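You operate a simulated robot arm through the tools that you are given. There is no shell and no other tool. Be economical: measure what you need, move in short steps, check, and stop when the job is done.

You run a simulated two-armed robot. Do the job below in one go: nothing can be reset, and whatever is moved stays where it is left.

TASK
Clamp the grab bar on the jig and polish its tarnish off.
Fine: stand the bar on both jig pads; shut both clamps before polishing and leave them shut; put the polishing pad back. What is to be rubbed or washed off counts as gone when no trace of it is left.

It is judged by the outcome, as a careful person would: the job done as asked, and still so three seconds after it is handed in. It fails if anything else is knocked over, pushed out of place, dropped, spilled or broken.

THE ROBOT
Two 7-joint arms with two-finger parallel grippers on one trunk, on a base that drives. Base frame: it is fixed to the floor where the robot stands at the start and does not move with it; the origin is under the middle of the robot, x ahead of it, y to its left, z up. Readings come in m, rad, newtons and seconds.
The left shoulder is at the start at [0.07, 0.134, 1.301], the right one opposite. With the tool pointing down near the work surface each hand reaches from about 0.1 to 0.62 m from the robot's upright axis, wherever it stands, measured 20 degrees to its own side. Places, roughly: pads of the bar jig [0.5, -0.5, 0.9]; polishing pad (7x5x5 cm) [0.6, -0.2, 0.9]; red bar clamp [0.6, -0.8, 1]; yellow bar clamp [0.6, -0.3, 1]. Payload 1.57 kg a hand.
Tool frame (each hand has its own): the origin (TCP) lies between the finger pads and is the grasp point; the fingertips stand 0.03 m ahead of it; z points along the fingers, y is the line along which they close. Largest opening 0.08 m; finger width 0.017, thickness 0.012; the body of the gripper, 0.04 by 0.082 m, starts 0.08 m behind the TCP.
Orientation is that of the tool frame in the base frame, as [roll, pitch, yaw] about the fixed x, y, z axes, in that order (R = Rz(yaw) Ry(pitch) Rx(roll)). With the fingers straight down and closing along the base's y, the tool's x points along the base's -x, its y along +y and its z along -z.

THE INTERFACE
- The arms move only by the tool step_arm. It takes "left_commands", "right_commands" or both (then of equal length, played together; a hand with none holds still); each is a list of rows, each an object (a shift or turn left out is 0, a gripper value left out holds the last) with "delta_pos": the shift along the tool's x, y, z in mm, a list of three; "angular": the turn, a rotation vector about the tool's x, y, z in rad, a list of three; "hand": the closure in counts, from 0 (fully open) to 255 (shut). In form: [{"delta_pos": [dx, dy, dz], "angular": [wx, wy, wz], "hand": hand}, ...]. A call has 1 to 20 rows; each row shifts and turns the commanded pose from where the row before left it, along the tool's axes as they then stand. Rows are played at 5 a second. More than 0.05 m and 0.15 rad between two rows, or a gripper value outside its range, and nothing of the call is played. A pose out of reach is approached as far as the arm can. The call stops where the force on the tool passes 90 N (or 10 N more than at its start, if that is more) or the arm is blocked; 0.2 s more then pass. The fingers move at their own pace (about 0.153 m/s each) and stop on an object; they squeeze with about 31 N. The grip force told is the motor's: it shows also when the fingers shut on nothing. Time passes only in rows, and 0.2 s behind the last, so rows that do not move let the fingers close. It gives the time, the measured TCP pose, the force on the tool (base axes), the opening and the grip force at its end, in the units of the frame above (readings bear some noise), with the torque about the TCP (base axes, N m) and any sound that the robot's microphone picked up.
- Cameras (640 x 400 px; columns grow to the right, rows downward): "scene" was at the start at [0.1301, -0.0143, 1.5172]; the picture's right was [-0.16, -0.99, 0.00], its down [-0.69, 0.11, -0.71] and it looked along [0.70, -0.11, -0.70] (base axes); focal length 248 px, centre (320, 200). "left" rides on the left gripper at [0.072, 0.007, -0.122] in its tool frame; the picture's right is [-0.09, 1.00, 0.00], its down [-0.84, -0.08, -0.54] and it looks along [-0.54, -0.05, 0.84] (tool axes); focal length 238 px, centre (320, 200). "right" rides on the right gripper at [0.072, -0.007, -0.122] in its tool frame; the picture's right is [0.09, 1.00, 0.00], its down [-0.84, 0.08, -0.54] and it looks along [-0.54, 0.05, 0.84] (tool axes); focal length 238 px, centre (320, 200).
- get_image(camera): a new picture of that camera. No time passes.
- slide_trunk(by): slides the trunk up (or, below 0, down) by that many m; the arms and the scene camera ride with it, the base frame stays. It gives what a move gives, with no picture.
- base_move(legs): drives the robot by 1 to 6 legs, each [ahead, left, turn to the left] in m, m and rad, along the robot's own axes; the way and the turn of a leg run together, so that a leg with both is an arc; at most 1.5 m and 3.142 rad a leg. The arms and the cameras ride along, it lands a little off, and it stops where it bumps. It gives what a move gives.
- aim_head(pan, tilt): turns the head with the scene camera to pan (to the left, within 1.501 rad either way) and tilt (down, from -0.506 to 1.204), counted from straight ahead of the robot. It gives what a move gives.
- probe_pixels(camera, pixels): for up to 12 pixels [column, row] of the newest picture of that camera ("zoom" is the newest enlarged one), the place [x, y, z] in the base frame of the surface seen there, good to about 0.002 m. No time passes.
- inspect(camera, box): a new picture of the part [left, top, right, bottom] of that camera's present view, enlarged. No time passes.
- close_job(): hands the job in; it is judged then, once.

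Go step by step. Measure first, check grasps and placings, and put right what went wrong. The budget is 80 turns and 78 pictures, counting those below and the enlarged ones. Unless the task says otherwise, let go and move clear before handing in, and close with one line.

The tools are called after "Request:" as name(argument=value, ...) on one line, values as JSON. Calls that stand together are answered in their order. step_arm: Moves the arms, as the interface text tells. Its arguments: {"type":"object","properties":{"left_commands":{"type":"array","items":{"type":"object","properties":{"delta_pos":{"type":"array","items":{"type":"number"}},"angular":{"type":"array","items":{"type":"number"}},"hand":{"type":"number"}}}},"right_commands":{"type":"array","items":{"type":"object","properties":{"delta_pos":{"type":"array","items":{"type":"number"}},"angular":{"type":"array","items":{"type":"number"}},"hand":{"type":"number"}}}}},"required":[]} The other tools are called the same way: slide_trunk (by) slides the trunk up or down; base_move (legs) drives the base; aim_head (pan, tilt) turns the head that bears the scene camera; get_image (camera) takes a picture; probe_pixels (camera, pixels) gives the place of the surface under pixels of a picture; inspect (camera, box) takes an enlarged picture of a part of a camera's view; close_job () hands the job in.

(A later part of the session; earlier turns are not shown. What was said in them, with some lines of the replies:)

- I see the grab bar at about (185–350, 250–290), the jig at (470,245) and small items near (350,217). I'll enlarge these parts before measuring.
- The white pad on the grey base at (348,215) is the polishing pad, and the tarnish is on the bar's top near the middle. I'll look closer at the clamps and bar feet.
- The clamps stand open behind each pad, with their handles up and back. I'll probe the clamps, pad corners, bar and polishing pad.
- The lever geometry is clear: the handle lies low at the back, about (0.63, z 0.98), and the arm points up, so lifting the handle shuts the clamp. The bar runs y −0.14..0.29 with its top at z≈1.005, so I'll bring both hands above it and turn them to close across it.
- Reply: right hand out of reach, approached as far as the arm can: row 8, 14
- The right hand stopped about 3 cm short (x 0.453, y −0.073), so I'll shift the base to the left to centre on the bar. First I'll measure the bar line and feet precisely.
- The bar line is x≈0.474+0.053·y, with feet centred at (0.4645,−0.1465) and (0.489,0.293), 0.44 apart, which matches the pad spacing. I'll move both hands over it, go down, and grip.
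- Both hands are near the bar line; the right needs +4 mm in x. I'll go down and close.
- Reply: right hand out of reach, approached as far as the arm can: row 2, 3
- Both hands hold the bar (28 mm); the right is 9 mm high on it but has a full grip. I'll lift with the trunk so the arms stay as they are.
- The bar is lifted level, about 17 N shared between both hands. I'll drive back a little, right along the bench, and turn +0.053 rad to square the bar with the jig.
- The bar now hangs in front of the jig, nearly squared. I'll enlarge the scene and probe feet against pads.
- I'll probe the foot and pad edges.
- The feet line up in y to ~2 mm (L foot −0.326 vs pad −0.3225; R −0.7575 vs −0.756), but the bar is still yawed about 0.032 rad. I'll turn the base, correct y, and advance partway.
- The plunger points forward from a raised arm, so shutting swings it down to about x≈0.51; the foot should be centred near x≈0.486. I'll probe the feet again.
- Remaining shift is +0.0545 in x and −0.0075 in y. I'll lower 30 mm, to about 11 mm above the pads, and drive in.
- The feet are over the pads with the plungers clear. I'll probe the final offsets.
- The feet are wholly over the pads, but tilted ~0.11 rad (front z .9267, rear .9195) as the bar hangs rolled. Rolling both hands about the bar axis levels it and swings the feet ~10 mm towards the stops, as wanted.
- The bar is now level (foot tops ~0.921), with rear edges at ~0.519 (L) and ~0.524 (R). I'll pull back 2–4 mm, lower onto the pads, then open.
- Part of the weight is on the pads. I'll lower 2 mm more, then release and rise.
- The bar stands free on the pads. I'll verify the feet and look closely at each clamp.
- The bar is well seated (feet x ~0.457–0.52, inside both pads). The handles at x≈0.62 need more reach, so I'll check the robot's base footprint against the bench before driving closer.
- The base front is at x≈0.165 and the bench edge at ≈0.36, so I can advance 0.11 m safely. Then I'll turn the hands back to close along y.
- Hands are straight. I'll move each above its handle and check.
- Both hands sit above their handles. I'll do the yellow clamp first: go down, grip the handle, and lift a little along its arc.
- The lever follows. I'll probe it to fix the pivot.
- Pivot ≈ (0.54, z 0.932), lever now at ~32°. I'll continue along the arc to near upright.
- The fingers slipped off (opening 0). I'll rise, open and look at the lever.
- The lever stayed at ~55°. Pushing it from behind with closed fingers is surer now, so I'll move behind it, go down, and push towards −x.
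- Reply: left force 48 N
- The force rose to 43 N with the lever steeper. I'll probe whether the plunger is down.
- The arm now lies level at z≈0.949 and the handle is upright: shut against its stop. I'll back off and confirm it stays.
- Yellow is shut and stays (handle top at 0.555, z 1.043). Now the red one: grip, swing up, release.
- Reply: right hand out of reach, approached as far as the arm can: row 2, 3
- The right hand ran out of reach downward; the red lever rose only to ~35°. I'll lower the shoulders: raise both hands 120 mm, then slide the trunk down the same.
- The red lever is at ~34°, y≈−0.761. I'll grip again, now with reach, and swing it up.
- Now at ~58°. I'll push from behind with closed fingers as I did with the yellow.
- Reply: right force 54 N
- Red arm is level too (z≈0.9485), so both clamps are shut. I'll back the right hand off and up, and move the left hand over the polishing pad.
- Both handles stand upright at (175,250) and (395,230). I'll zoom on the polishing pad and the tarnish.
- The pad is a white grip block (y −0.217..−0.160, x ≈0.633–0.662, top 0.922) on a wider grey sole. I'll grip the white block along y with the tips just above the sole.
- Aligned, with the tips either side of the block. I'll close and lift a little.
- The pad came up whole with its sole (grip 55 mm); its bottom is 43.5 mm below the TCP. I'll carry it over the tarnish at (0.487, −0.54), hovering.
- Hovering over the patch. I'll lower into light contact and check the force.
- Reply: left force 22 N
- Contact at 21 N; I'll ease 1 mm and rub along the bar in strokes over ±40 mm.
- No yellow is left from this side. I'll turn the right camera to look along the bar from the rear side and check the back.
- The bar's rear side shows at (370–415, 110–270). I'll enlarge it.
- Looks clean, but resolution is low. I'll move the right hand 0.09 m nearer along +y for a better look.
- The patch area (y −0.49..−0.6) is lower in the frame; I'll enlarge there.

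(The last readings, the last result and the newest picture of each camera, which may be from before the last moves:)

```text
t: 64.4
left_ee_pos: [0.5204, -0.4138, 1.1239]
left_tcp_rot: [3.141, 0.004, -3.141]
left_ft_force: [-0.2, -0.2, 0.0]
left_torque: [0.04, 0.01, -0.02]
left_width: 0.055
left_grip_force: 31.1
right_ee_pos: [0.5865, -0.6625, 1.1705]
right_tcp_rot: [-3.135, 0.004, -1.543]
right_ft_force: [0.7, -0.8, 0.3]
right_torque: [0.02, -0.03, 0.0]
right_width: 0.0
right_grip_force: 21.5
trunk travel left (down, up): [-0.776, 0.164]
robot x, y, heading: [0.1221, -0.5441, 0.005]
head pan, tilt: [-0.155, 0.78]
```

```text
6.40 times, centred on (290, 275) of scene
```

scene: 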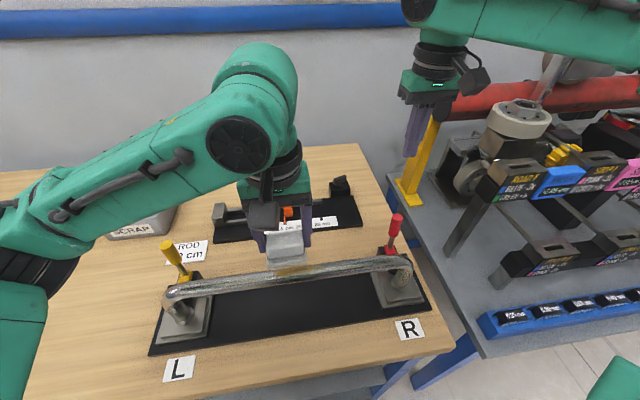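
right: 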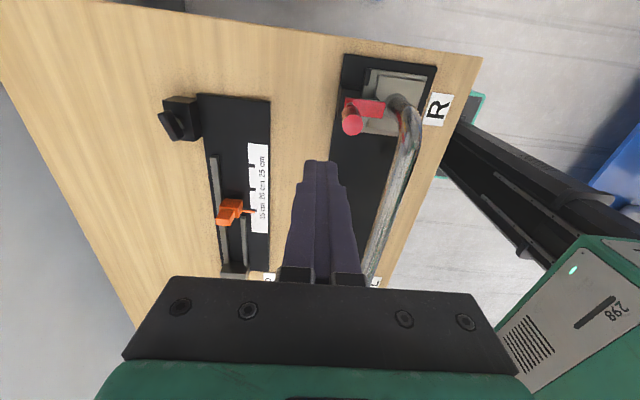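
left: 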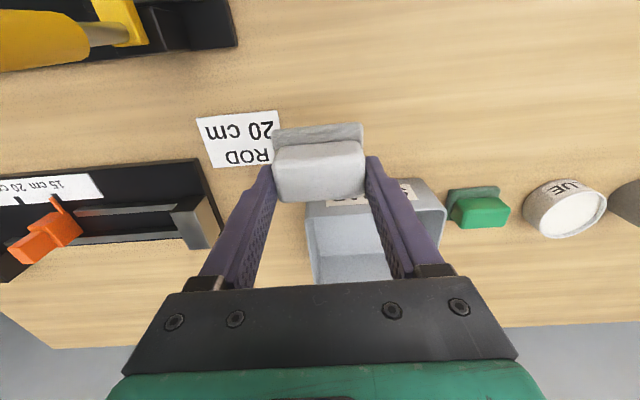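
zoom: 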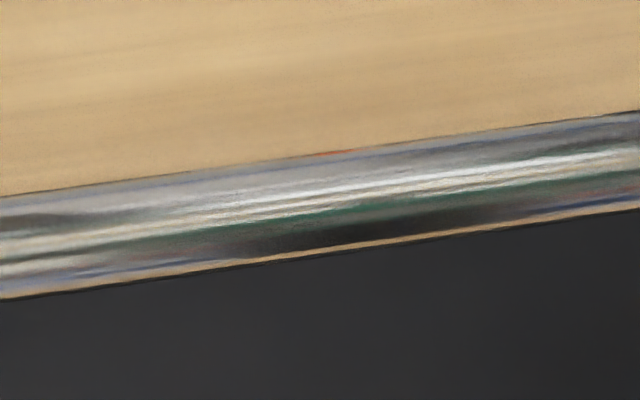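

Both views show only clean metal; the faint brown edge line is a wood reflection running the whole bar. As insurance against a faint trace, I'll retract the right hand and make one more rub pass with slight tilts.

Request:
step_arm(right_commands=[{"delta_pos": [45, 0, 0]}, {"delta_pos": [45, 0, 0]}, {"delta_pos": [30, 0, -20]}, {}])

Request:
step_arm(left_commands=[{"delta_pos": [11, -42, 0]}, {"delta_pos": [11, -42, 0]}, {"delta_pos": [10, -42, 0]}, {"delta_pos": [0, 0, 30]}, {"delta_pos": [0, 0, 20]}, {"delta_pos": [0, 0, 6.5]}, {"delta_pos": [0, 22, 0]}, {"delta_pos": [0, 22, 0]}, {"delta_pos": [0, -22, 0]}, {"delta_pos": [0, -22, 0]}, {"delta_pos": [0, -22, 0]}, {"delta_pos": [0, -22, 0]}, {"delta_pos": [0, 22, 0]}, {"delta_pos": [0, 22, 0]}, {}])

```text
t: 65.4
left_ee_pos: [0.522, -0.4116, 1.1241]
left_tcp_rot: [-3.141, 0.004, -3.14]
left_ft_force: [0.5, 0.5, -0.5]
left_torque: [-0.04, 0.01, 0.01]
left_width: 0.055
left_grip_force: 31.1
right_ee_pos: [0.5925, -0.7834, 1.1907]
right_tcp_rot: [-3.135, 0.002, -1.544]
right_ft_force: [0.0, 0.1, 0.5]
right_torque: [-0.01, 0.01, -0.02]
right_width: 0.0
right_grip_force: 21.2
trunk travel left (down, up): [-0.776, 0.164]
robot x, y, heading: [0.1252, -0.5421, 0.005]
head pan, tilt: [-0.155, 0.78]
```

```text
t: 68.6
left_ee_pos: [0.4898, -0.5408, 1.0691]
left_tcp_rot: [3.138, 0.003, -3.141]
left_ft_force: [-0.3, -0.1, -0.6]
left_torque: [0.01, 0.02, 0.01]
left_width: 0.0548
left_grip_force: 30.8
right_ee_pos: [0.5924, -0.7859, 1.19]
right_tcp_rot: [-3.135, 0.003, -1.544]
right_ft_force: [-0.8, -0.5, 0.4]
right_torque: [0.08, -0.03, -0.04]
right_width: 0.0
right_grip_force: 21.5
trunk travel left (down, up): [-0.776, 0.164]
robot x, y, heading: [0.1292, -0.5457, 0.004]
head pan, tilt: [-0.155, 0.78]
```

Almost no contact (the pad has shifted up ~3 mm in the grip). I'll go 4 mm lower and rub, with small tilts about the bar axis.

Request:
step_arm(left_commands=[{"delta_pos": [0, 0, 4.5]}, {"delta_pos": [0, 22, 0]}, {"delta_pos": [0, 22, 0]}, {"delta_pos": [0, -22, 0]}, {"delta_pos": [0, -22, 0]}, {"delta_pos": [0, -22, 0]}, {"delta_pos": [0, -22, 0], "angular": [0, 0.12, 0]}, {"delta_pos": [0, 22, 0]}, {"delta_pos": [0, 22, 0]}, {"delta_pos": [0, 22, 0]}, {"delta_pos": [0, 22, 0], "angular": [0, -0.12, 0]}, {"delta_pos": [0, 0, 0], "angular": [0, -0.12, 0]}, {"delta_pos": [0, -22, 0]}, {"delta_pos": [0, -22, 0]}, {"delta_pos": [0, -22, 0]}, {"delta_pos": [0, -22, 0], "angular": [0, 0.12, 0]}, {"delta_pos": [0, 22, 0]}, {"delta_pos": [0, 22, 0]}])

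Request:
step_arm(left_commands=[{"delta_pos": [0, 0, -40]}, {"delta_pos": [0, 0, -20]}, {"delta_pos": [-19.6, 43.9, 0]}, {"delta_pos": [-19.6, 43.9, 0]}, {"delta_pos": [-19.6, 43.9, 0]}, {"delta_pos": [-19.6, 43.9, 0]}, {"delta_pos": [-19.6, 43.9, 0]}, {"delta_pos": [-19.6, 43.9, 0]}, {"delta_pos": [-19.6, 43.9, 0]}, {"delta_pos": [-19.6, 43.9, 0]}, {}])

Request:
get_image(camera="left")

Request:
get_image(camera="scene")

```text
t: 72.4
left_ee_pos: [0.4852, -0.5394, 1.0674]
left_tcp_rot: [-3.139, 0.008, -3.138]
left_ft_force: [-0.6, -10.8, 30.7]
left_torque: [-0.26, 0.17, 0.06]
left_width: 0.055
left_grip_force: 31.5
right_ee_pos: [0.5879, -0.7831, 1.1924]
right_tcp_rot: [-3.13, 0.001, -1.545]
right_ft_force: [-0.8, 1.1, -0.3]
right_torque: [-0.07, -0.02, 0.0]
right_width: 0.0
right_grip_force: 21.2
trunk travel left (down, up): [-0.776, 0.164]
robot x, y, heading: [0.1232, -0.5444, 0.009]
head pan, tilt: [-0.155, 0.78]
```

```text
t: 74.8
left_ee_pos: [0.6443, -0.1844, 1.1282]
left_tcp_rot: [3.14, 0.006, -3.14]
left_ft_force: [-1.3, 1.0, -0.6]
left_torque: [0.01, -0.02, 0.0]
left_width: 0.0551
left_grip_force: 31.4
right_ee_pos: [0.5928, -0.7835, 1.19]
right_tcp_rot: [-3.136, 0.002, -1.544]
right_ft_force: [-0.5, -0.7, -1.2]
right_torque: [-0.02, 0.01, 0.01]
right_width: 0.0
right_grip_force: 21.3
trunk travel left (down, up): [-0.776, 0.164]
robot x, y, heading: [0.1251, -0.5452, 0.005]
head pan, tilt: [-0.155, 0.78]
```

```text
15 pictures are left
```

left: 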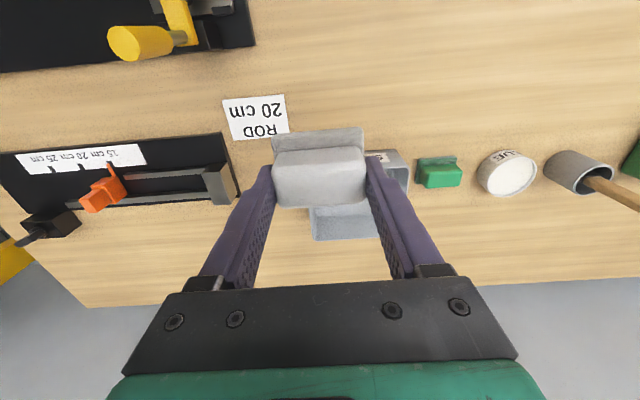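

```text
14 pictures are left
```

scene: 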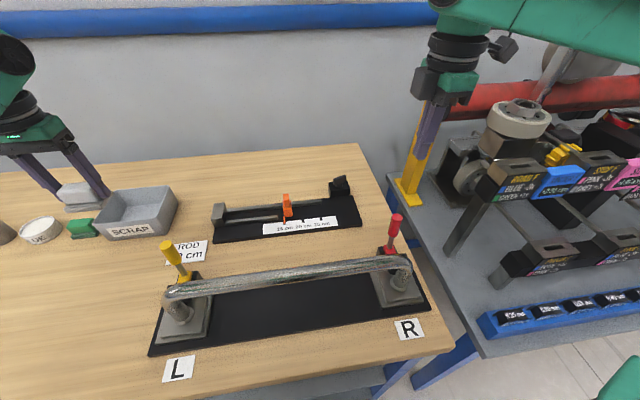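

Bar clean, clamps shut. I'll check the pad's attitude in the grip before setting it back.

Request:
probe_pixels(camera="left", pixels=[[280, 136], [360, 132], [282, 170], [360, 168], [282, 200], [360, 200], [320, 155], [320, 200], [320, 132], [320, 175]])

Request:
inspect(camera="left", box=[250, 110, 390, 220])

Request:
inspect(camera="scene", box=[30, 150, 200, 260])

```text
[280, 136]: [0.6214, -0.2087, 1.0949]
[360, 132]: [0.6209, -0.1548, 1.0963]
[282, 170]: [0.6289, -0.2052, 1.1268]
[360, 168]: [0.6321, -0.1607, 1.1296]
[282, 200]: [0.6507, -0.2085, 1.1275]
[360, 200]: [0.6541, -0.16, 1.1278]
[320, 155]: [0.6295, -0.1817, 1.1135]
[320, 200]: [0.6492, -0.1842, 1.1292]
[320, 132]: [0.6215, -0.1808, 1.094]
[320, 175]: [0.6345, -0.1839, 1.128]
```

```text
3.64 times, centred on (320, 165) of left
```

zoom: 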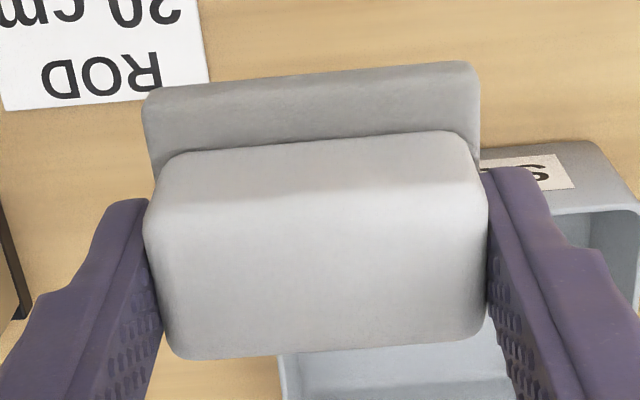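

```text
3.64 times, centred on (115, 205) of scene
```

zoom: 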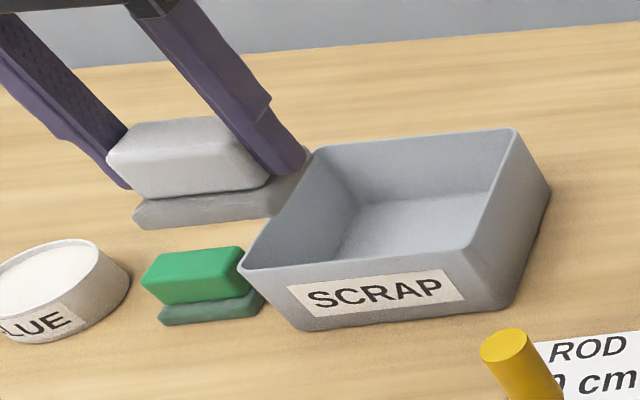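

The pad is level, with its bottom at ≈1.087. I'll set it down at its old place (shift y −4 mm, x +2 mm, down 206 mm).

Request:
step_arm(left_commands=[{"delta_pos": [-2, -4, 40]}, {"delta_pos": [0, 0, 40]}, {"delta_pos": [0, 0, 40]}, {"delta_pos": [0, 0, 40]}, {"delta_pos": [0, 0, 30]}, {"delta_pos": [0, 0, 10]}, {"delta_pos": [0, 0, 5]}, {}])

```text
t: 76.6
left_ee_pos: [0.6455, -0.1899, 0.9242]
left_tcp_rot: [3.139, 0.003, -3.138]
left_ft_force: [-0.7, -0.1, -0.9]
left_torque: [0.02, 0.01, 0.03]
left_width: 0.0551
left_grip_force: 31.0
right_ee_pos: [0.5911, -0.7836, 1.1912]
right_tcp_rot: [-3.134, 0.001, -1.544]
right_ft_force: [0.7, -0.4, 0.1]
right_torque: [0.0, -0.03, 0.04]
right_width: 0.0
right_grip_force: 21.5
trunk travel left (down, up): [-0.776, 0.164]
robot x, y, heading: [0.1278, -0.5445, 0.004]
head pan, tilt: [-0.155, 0.78]
```

Not yet bearing on the bench; I'll go down in small steps until it touches.

Request:
step_arm(left_commands=[{"delta_pos": [0, 0, 1.5]}, {"delta_pos": [0, 0, 1]}, {}])

```text
t: 77.4
left_ee_pos: [0.6468, -0.1904, 0.9211]
left_tcp_rot: [3.139, 0.01, -3.138]
left_ft_force: [2.1, 2.4, 11.8]
left_torque: [-0.11, -0.23, 0.03]
left_width: 0.055
left_grip_force: 30.9
right_ee_pos: [0.5903, -0.7843, 1.1914]
right_tcp_rot: [-3.133, 0.003, -1.545]
right_ft_force: [0.0, -0.6, -0.8]
right_torque: [0.02, 0.0, 0.01]
right_width: 0.0
right_grip_force: 21.5
trunk travel left (down, up): [-0.776, 0.164]
robot x, y, heading: [0.1263, -0.5462, 0.009]
head pan, tilt: [-0.155, 0.78]
```

It bears (12 N). I'll ease 1 mm, release and rise clear.

Request:
step_arm(left_commands=[{"delta_pos": [0, 0, -1]}, {"hand": 150}, {"hand": 0}, {}, {"delta_pos": [0, 0, -40]}, {"delta_pos": [0, 0, -40]}, {"delta_pos": [0, 0, -40]}, {"delta_pos": [0, 0, -40]}, {}])

Request:
get_image(camera="left")

Request:
probe_pixels(camera="left", pixels=[[318, 112], [318, 133], [296, 113], [340, 111]])

Request:
get_image(camera="scene")

Request:
inspect(camera="scene", box=[110, 200, 430, 330])

Request:
inspect(camera="scene", box=[240, 250, 340, 300])

```text
t: 79.4
left_ee_pos: [0.6477, -0.1887, 1.0812]
left_tcp_rot: [3.14, 0.003, -3.138]
left_ft_force: [0.5, 0.5, 0.0]
left_torque: [-0.02, 0.04, -0.01]
left_width: 0.0805
left_grip_force: 0.0
right_ee_pos: [0.5925, -0.7846, 1.1909]
right_tcp_rot: [-3.135, 0.0, -1.545]
right_ft_force: [0.3, -0.1, -0.1]
right_torque: [-0.01, -0.02, 0.01]
right_width: 0.0
right_grip_force: 21.2
trunk travel left (down, up): [-0.776, 0.164]
robot x, y, heading: [0.1267, -0.5438, 0.005]
head pan, tilt: [-0.155, 0.78]
```

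```text
11 pictures are left
```

left: 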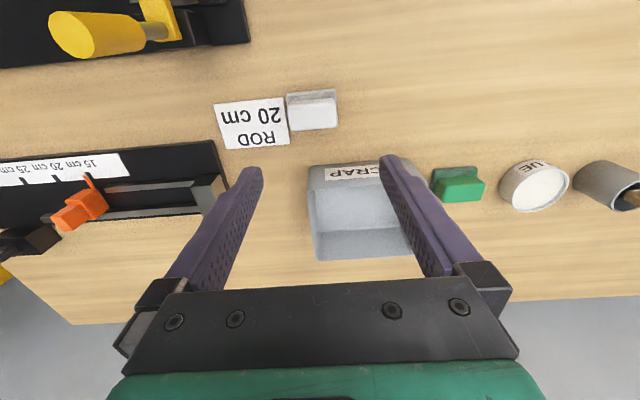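

```text
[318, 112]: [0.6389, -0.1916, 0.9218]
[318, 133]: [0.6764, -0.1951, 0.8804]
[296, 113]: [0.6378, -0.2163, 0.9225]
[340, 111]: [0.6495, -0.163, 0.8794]
```

```text
10 pictures are left
```

scene: 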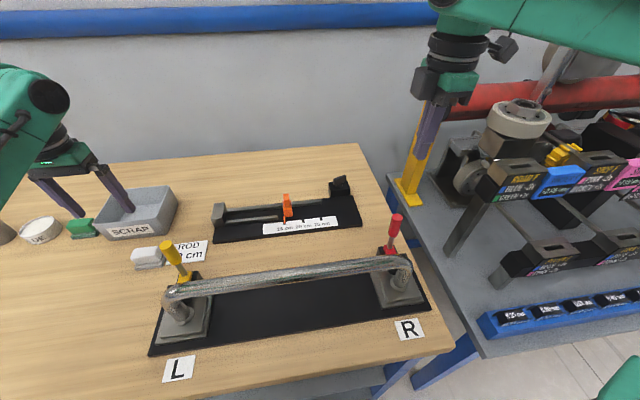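

```text
2.00 times, centred on (270, 265) of scene
```

zoom: 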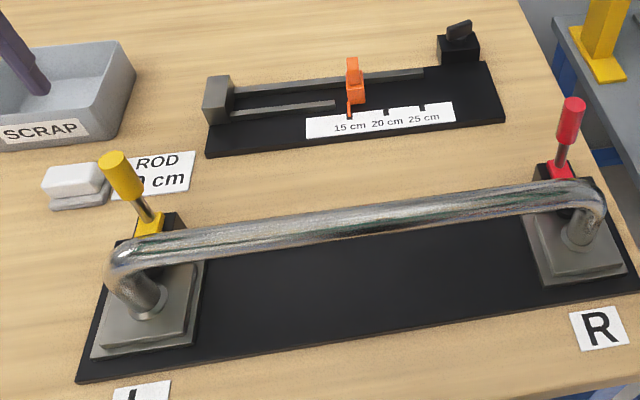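

```text
6.40 times, centred on (290, 275) of scene
```

zoom: 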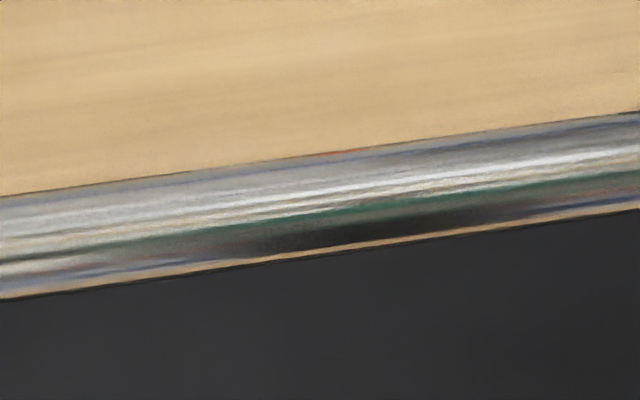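

The bar is clean and both clamps are upright. The pad may sit a few mm nearer the ROD card than before, so I'll check that closely.

Request:
inspect(camera="left", box=[250, 70, 370, 160])

Request:
probe_pixels(camera="zoom", pixels=[[200, 120], [205, 110], [195, 120], [455, 100], [462, 100], [450, 110], [330, 92], [330, 112], [330, 250], [215, 200], [450, 200]])

```text
4.44 times, centred on (310, 115) of left
```

zoom: 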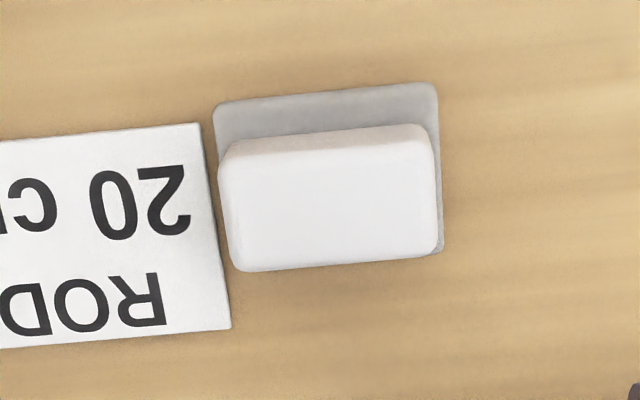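

```text
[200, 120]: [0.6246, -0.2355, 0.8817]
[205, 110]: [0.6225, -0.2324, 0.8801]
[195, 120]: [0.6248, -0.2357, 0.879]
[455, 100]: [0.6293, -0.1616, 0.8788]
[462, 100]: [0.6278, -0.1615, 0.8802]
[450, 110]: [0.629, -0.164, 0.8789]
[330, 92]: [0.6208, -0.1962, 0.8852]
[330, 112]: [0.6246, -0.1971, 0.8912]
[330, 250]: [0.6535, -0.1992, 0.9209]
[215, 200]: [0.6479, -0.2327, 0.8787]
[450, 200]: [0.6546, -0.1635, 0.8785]
```

The pad sits ~9 mm closer to the card than it started (gap 3.7 mm vs 12.6 mm). I'll regrip it, lift slightly, and shift it +9 mm in y.

Request:
step_arm(left_commands=[{"delta_pos": [0, -8.5, 30]}, {"delta_pos": [0, 0, 40]}, {"delta_pos": [0, 0, 40]}, {"delta_pos": [0, 0, 30]}, {"delta_pos": [0, 0, 19]}, {"hand": 255}, {}, {}, {"delta_pos": [0, 0, -8]}, {"delta_pos": [0, 9, 0]}, {"delta_pos": [0, 0, 6]}, {"delta_pos": [0, 0, 2]}, {}])

```text
t: 82.2
left_ee_pos: [0.6472, -0.1886, 0.9204]
left_tcp_rot: [3.141, 0.004, -3.14]
left_ft_force: [-0.1, 0.7, -0.8]
left_torque: [0.01, -0.01, 0.02]
left_width: 0.0612
left_grip_force: 31.0
right_ee_pos: [0.5934, -0.7834, 1.1913]
right_tcp_rot: [-3.134, 0.002, -1.544]
right_ft_force: [0.1, 0.6, -0.2]
right_torque: [0.03, -0.03, -0.01]
right_width: 0.0001
right_grip_force: 21.5
trunk travel left (down, up): [-0.776, 0.164]
robot x, y, heading: [0.1288, -0.5471, -0.0]
head pan, tilt: [-0.155, 0.78]
```

The opening reads 61 mm, so the tips hold the sole's edge now. I'll look before letting go.

Request:
inspect(camera="left", box=[240, 100, 400, 220])

Request:
probe_pixels(camera="zoom", pixels=[[200, 150], [320, 130], [430, 130], [220, 260], [320, 280], [430, 260], [320, 120]])

```text
3.33 times, centred on (320, 160) of left
```

zoom: 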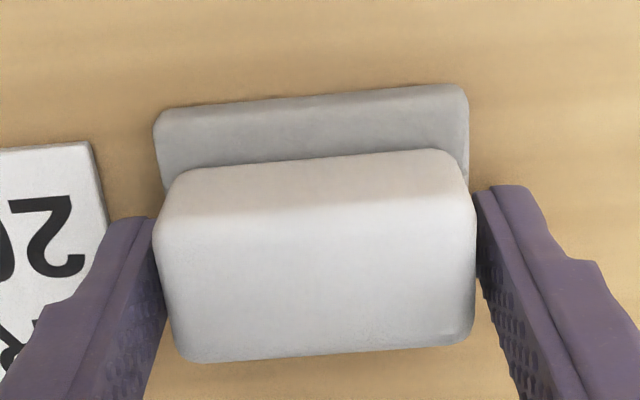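

```text
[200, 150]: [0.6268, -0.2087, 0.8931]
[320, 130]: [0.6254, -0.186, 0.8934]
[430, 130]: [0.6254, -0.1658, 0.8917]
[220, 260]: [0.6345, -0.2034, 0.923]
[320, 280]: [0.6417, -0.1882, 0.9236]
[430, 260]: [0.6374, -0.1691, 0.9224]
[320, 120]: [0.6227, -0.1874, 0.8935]
```

The pad is level, about 1–2 mm above the bench and back in place. I'll lower 2 mm, release and rise.

Request:
step_arm(left_commands=[{"delta_pos": [0, 0, 1.2]}, {"delta_pos": [0, 0, 0.8]}, {}, {"hand": 180}, {"hand": 0}, {}, {"delta_pos": [0, 0, -40]}, {"delta_pos": [0, 0, -40]}, {"delta_pos": [0, 0, -40]}, {"delta_pos": [0, 0, -40]}, {}])

Request:
get_image(camera="left")

Request:
inspect(camera="left", box=[250, 70, 370, 160])

Request:
get_image(camera="scene")

```text
t: 84.6
left_ee_pos: [0.6453, -0.1878, 1.0788]
left_tcp_rot: [3.141, 0.004, -3.137]
left_ft_force: [0.5, -0.2, 0.4]
left_torque: [-0.02, 0.02, -0.02]
left_width: 0.08
left_grip_force: 0.0
right_ee_pos: [0.5921, -0.7845, 1.1899]
right_tcp_rot: [-3.138, 0.002, -1.544]
right_ft_force: [0.4, -0.6, 0.4]
right_torque: [-0.01, -0.01, 0.0]
right_width: 0.0
right_grip_force: 21.0
trunk travel left (down, up): [-0.776, 0.164]
robot x, y, heading: [0.1245, -0.5444, 0.004]
head pan, tilt: [-0.155, 0.78]
```

```text
5 pictures are left
```

left: 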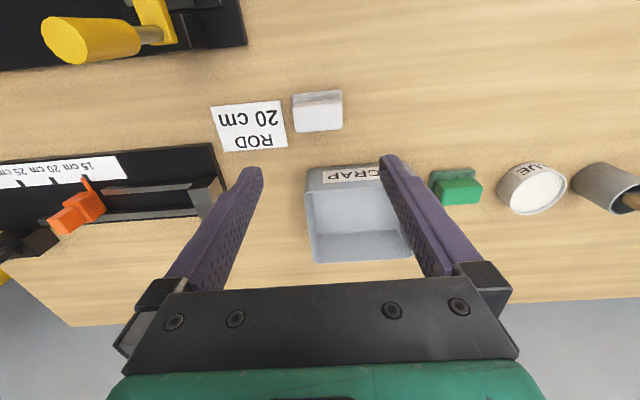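

```text
4.44 times, centred on (310, 115) of left
```

zoom: 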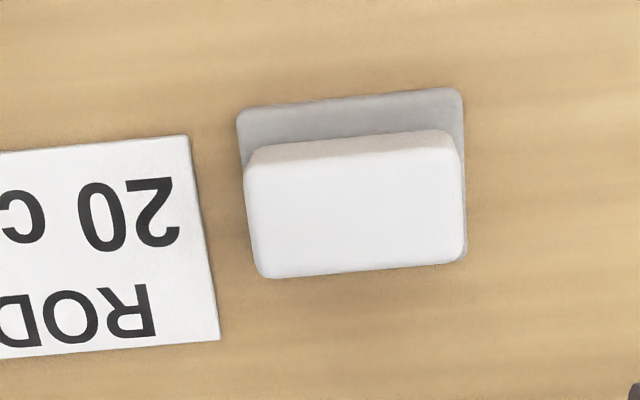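

```text
3 pictures are left
```

scene: 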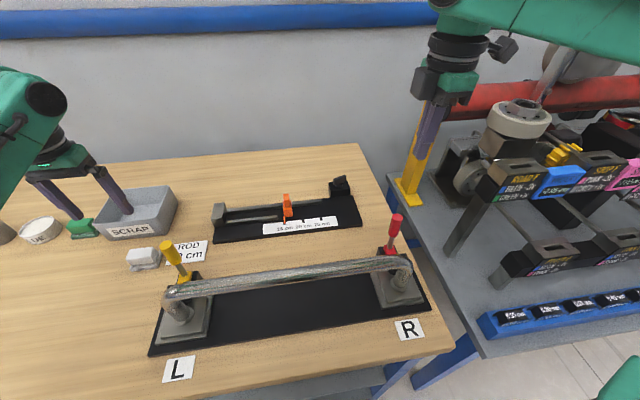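

The pad is back in its place with its old gap to the card. The bar is clean and clamped on both pads, and both hands are clear, so I'm handing in.

Request:
close_job()

```text
The job is handed in.
```

The grab bar stands on both jig pads with both clamps shut. No tarnish showed in the last pictures, which cover the top and sides but not the underside. The polishing pad is back in its place.
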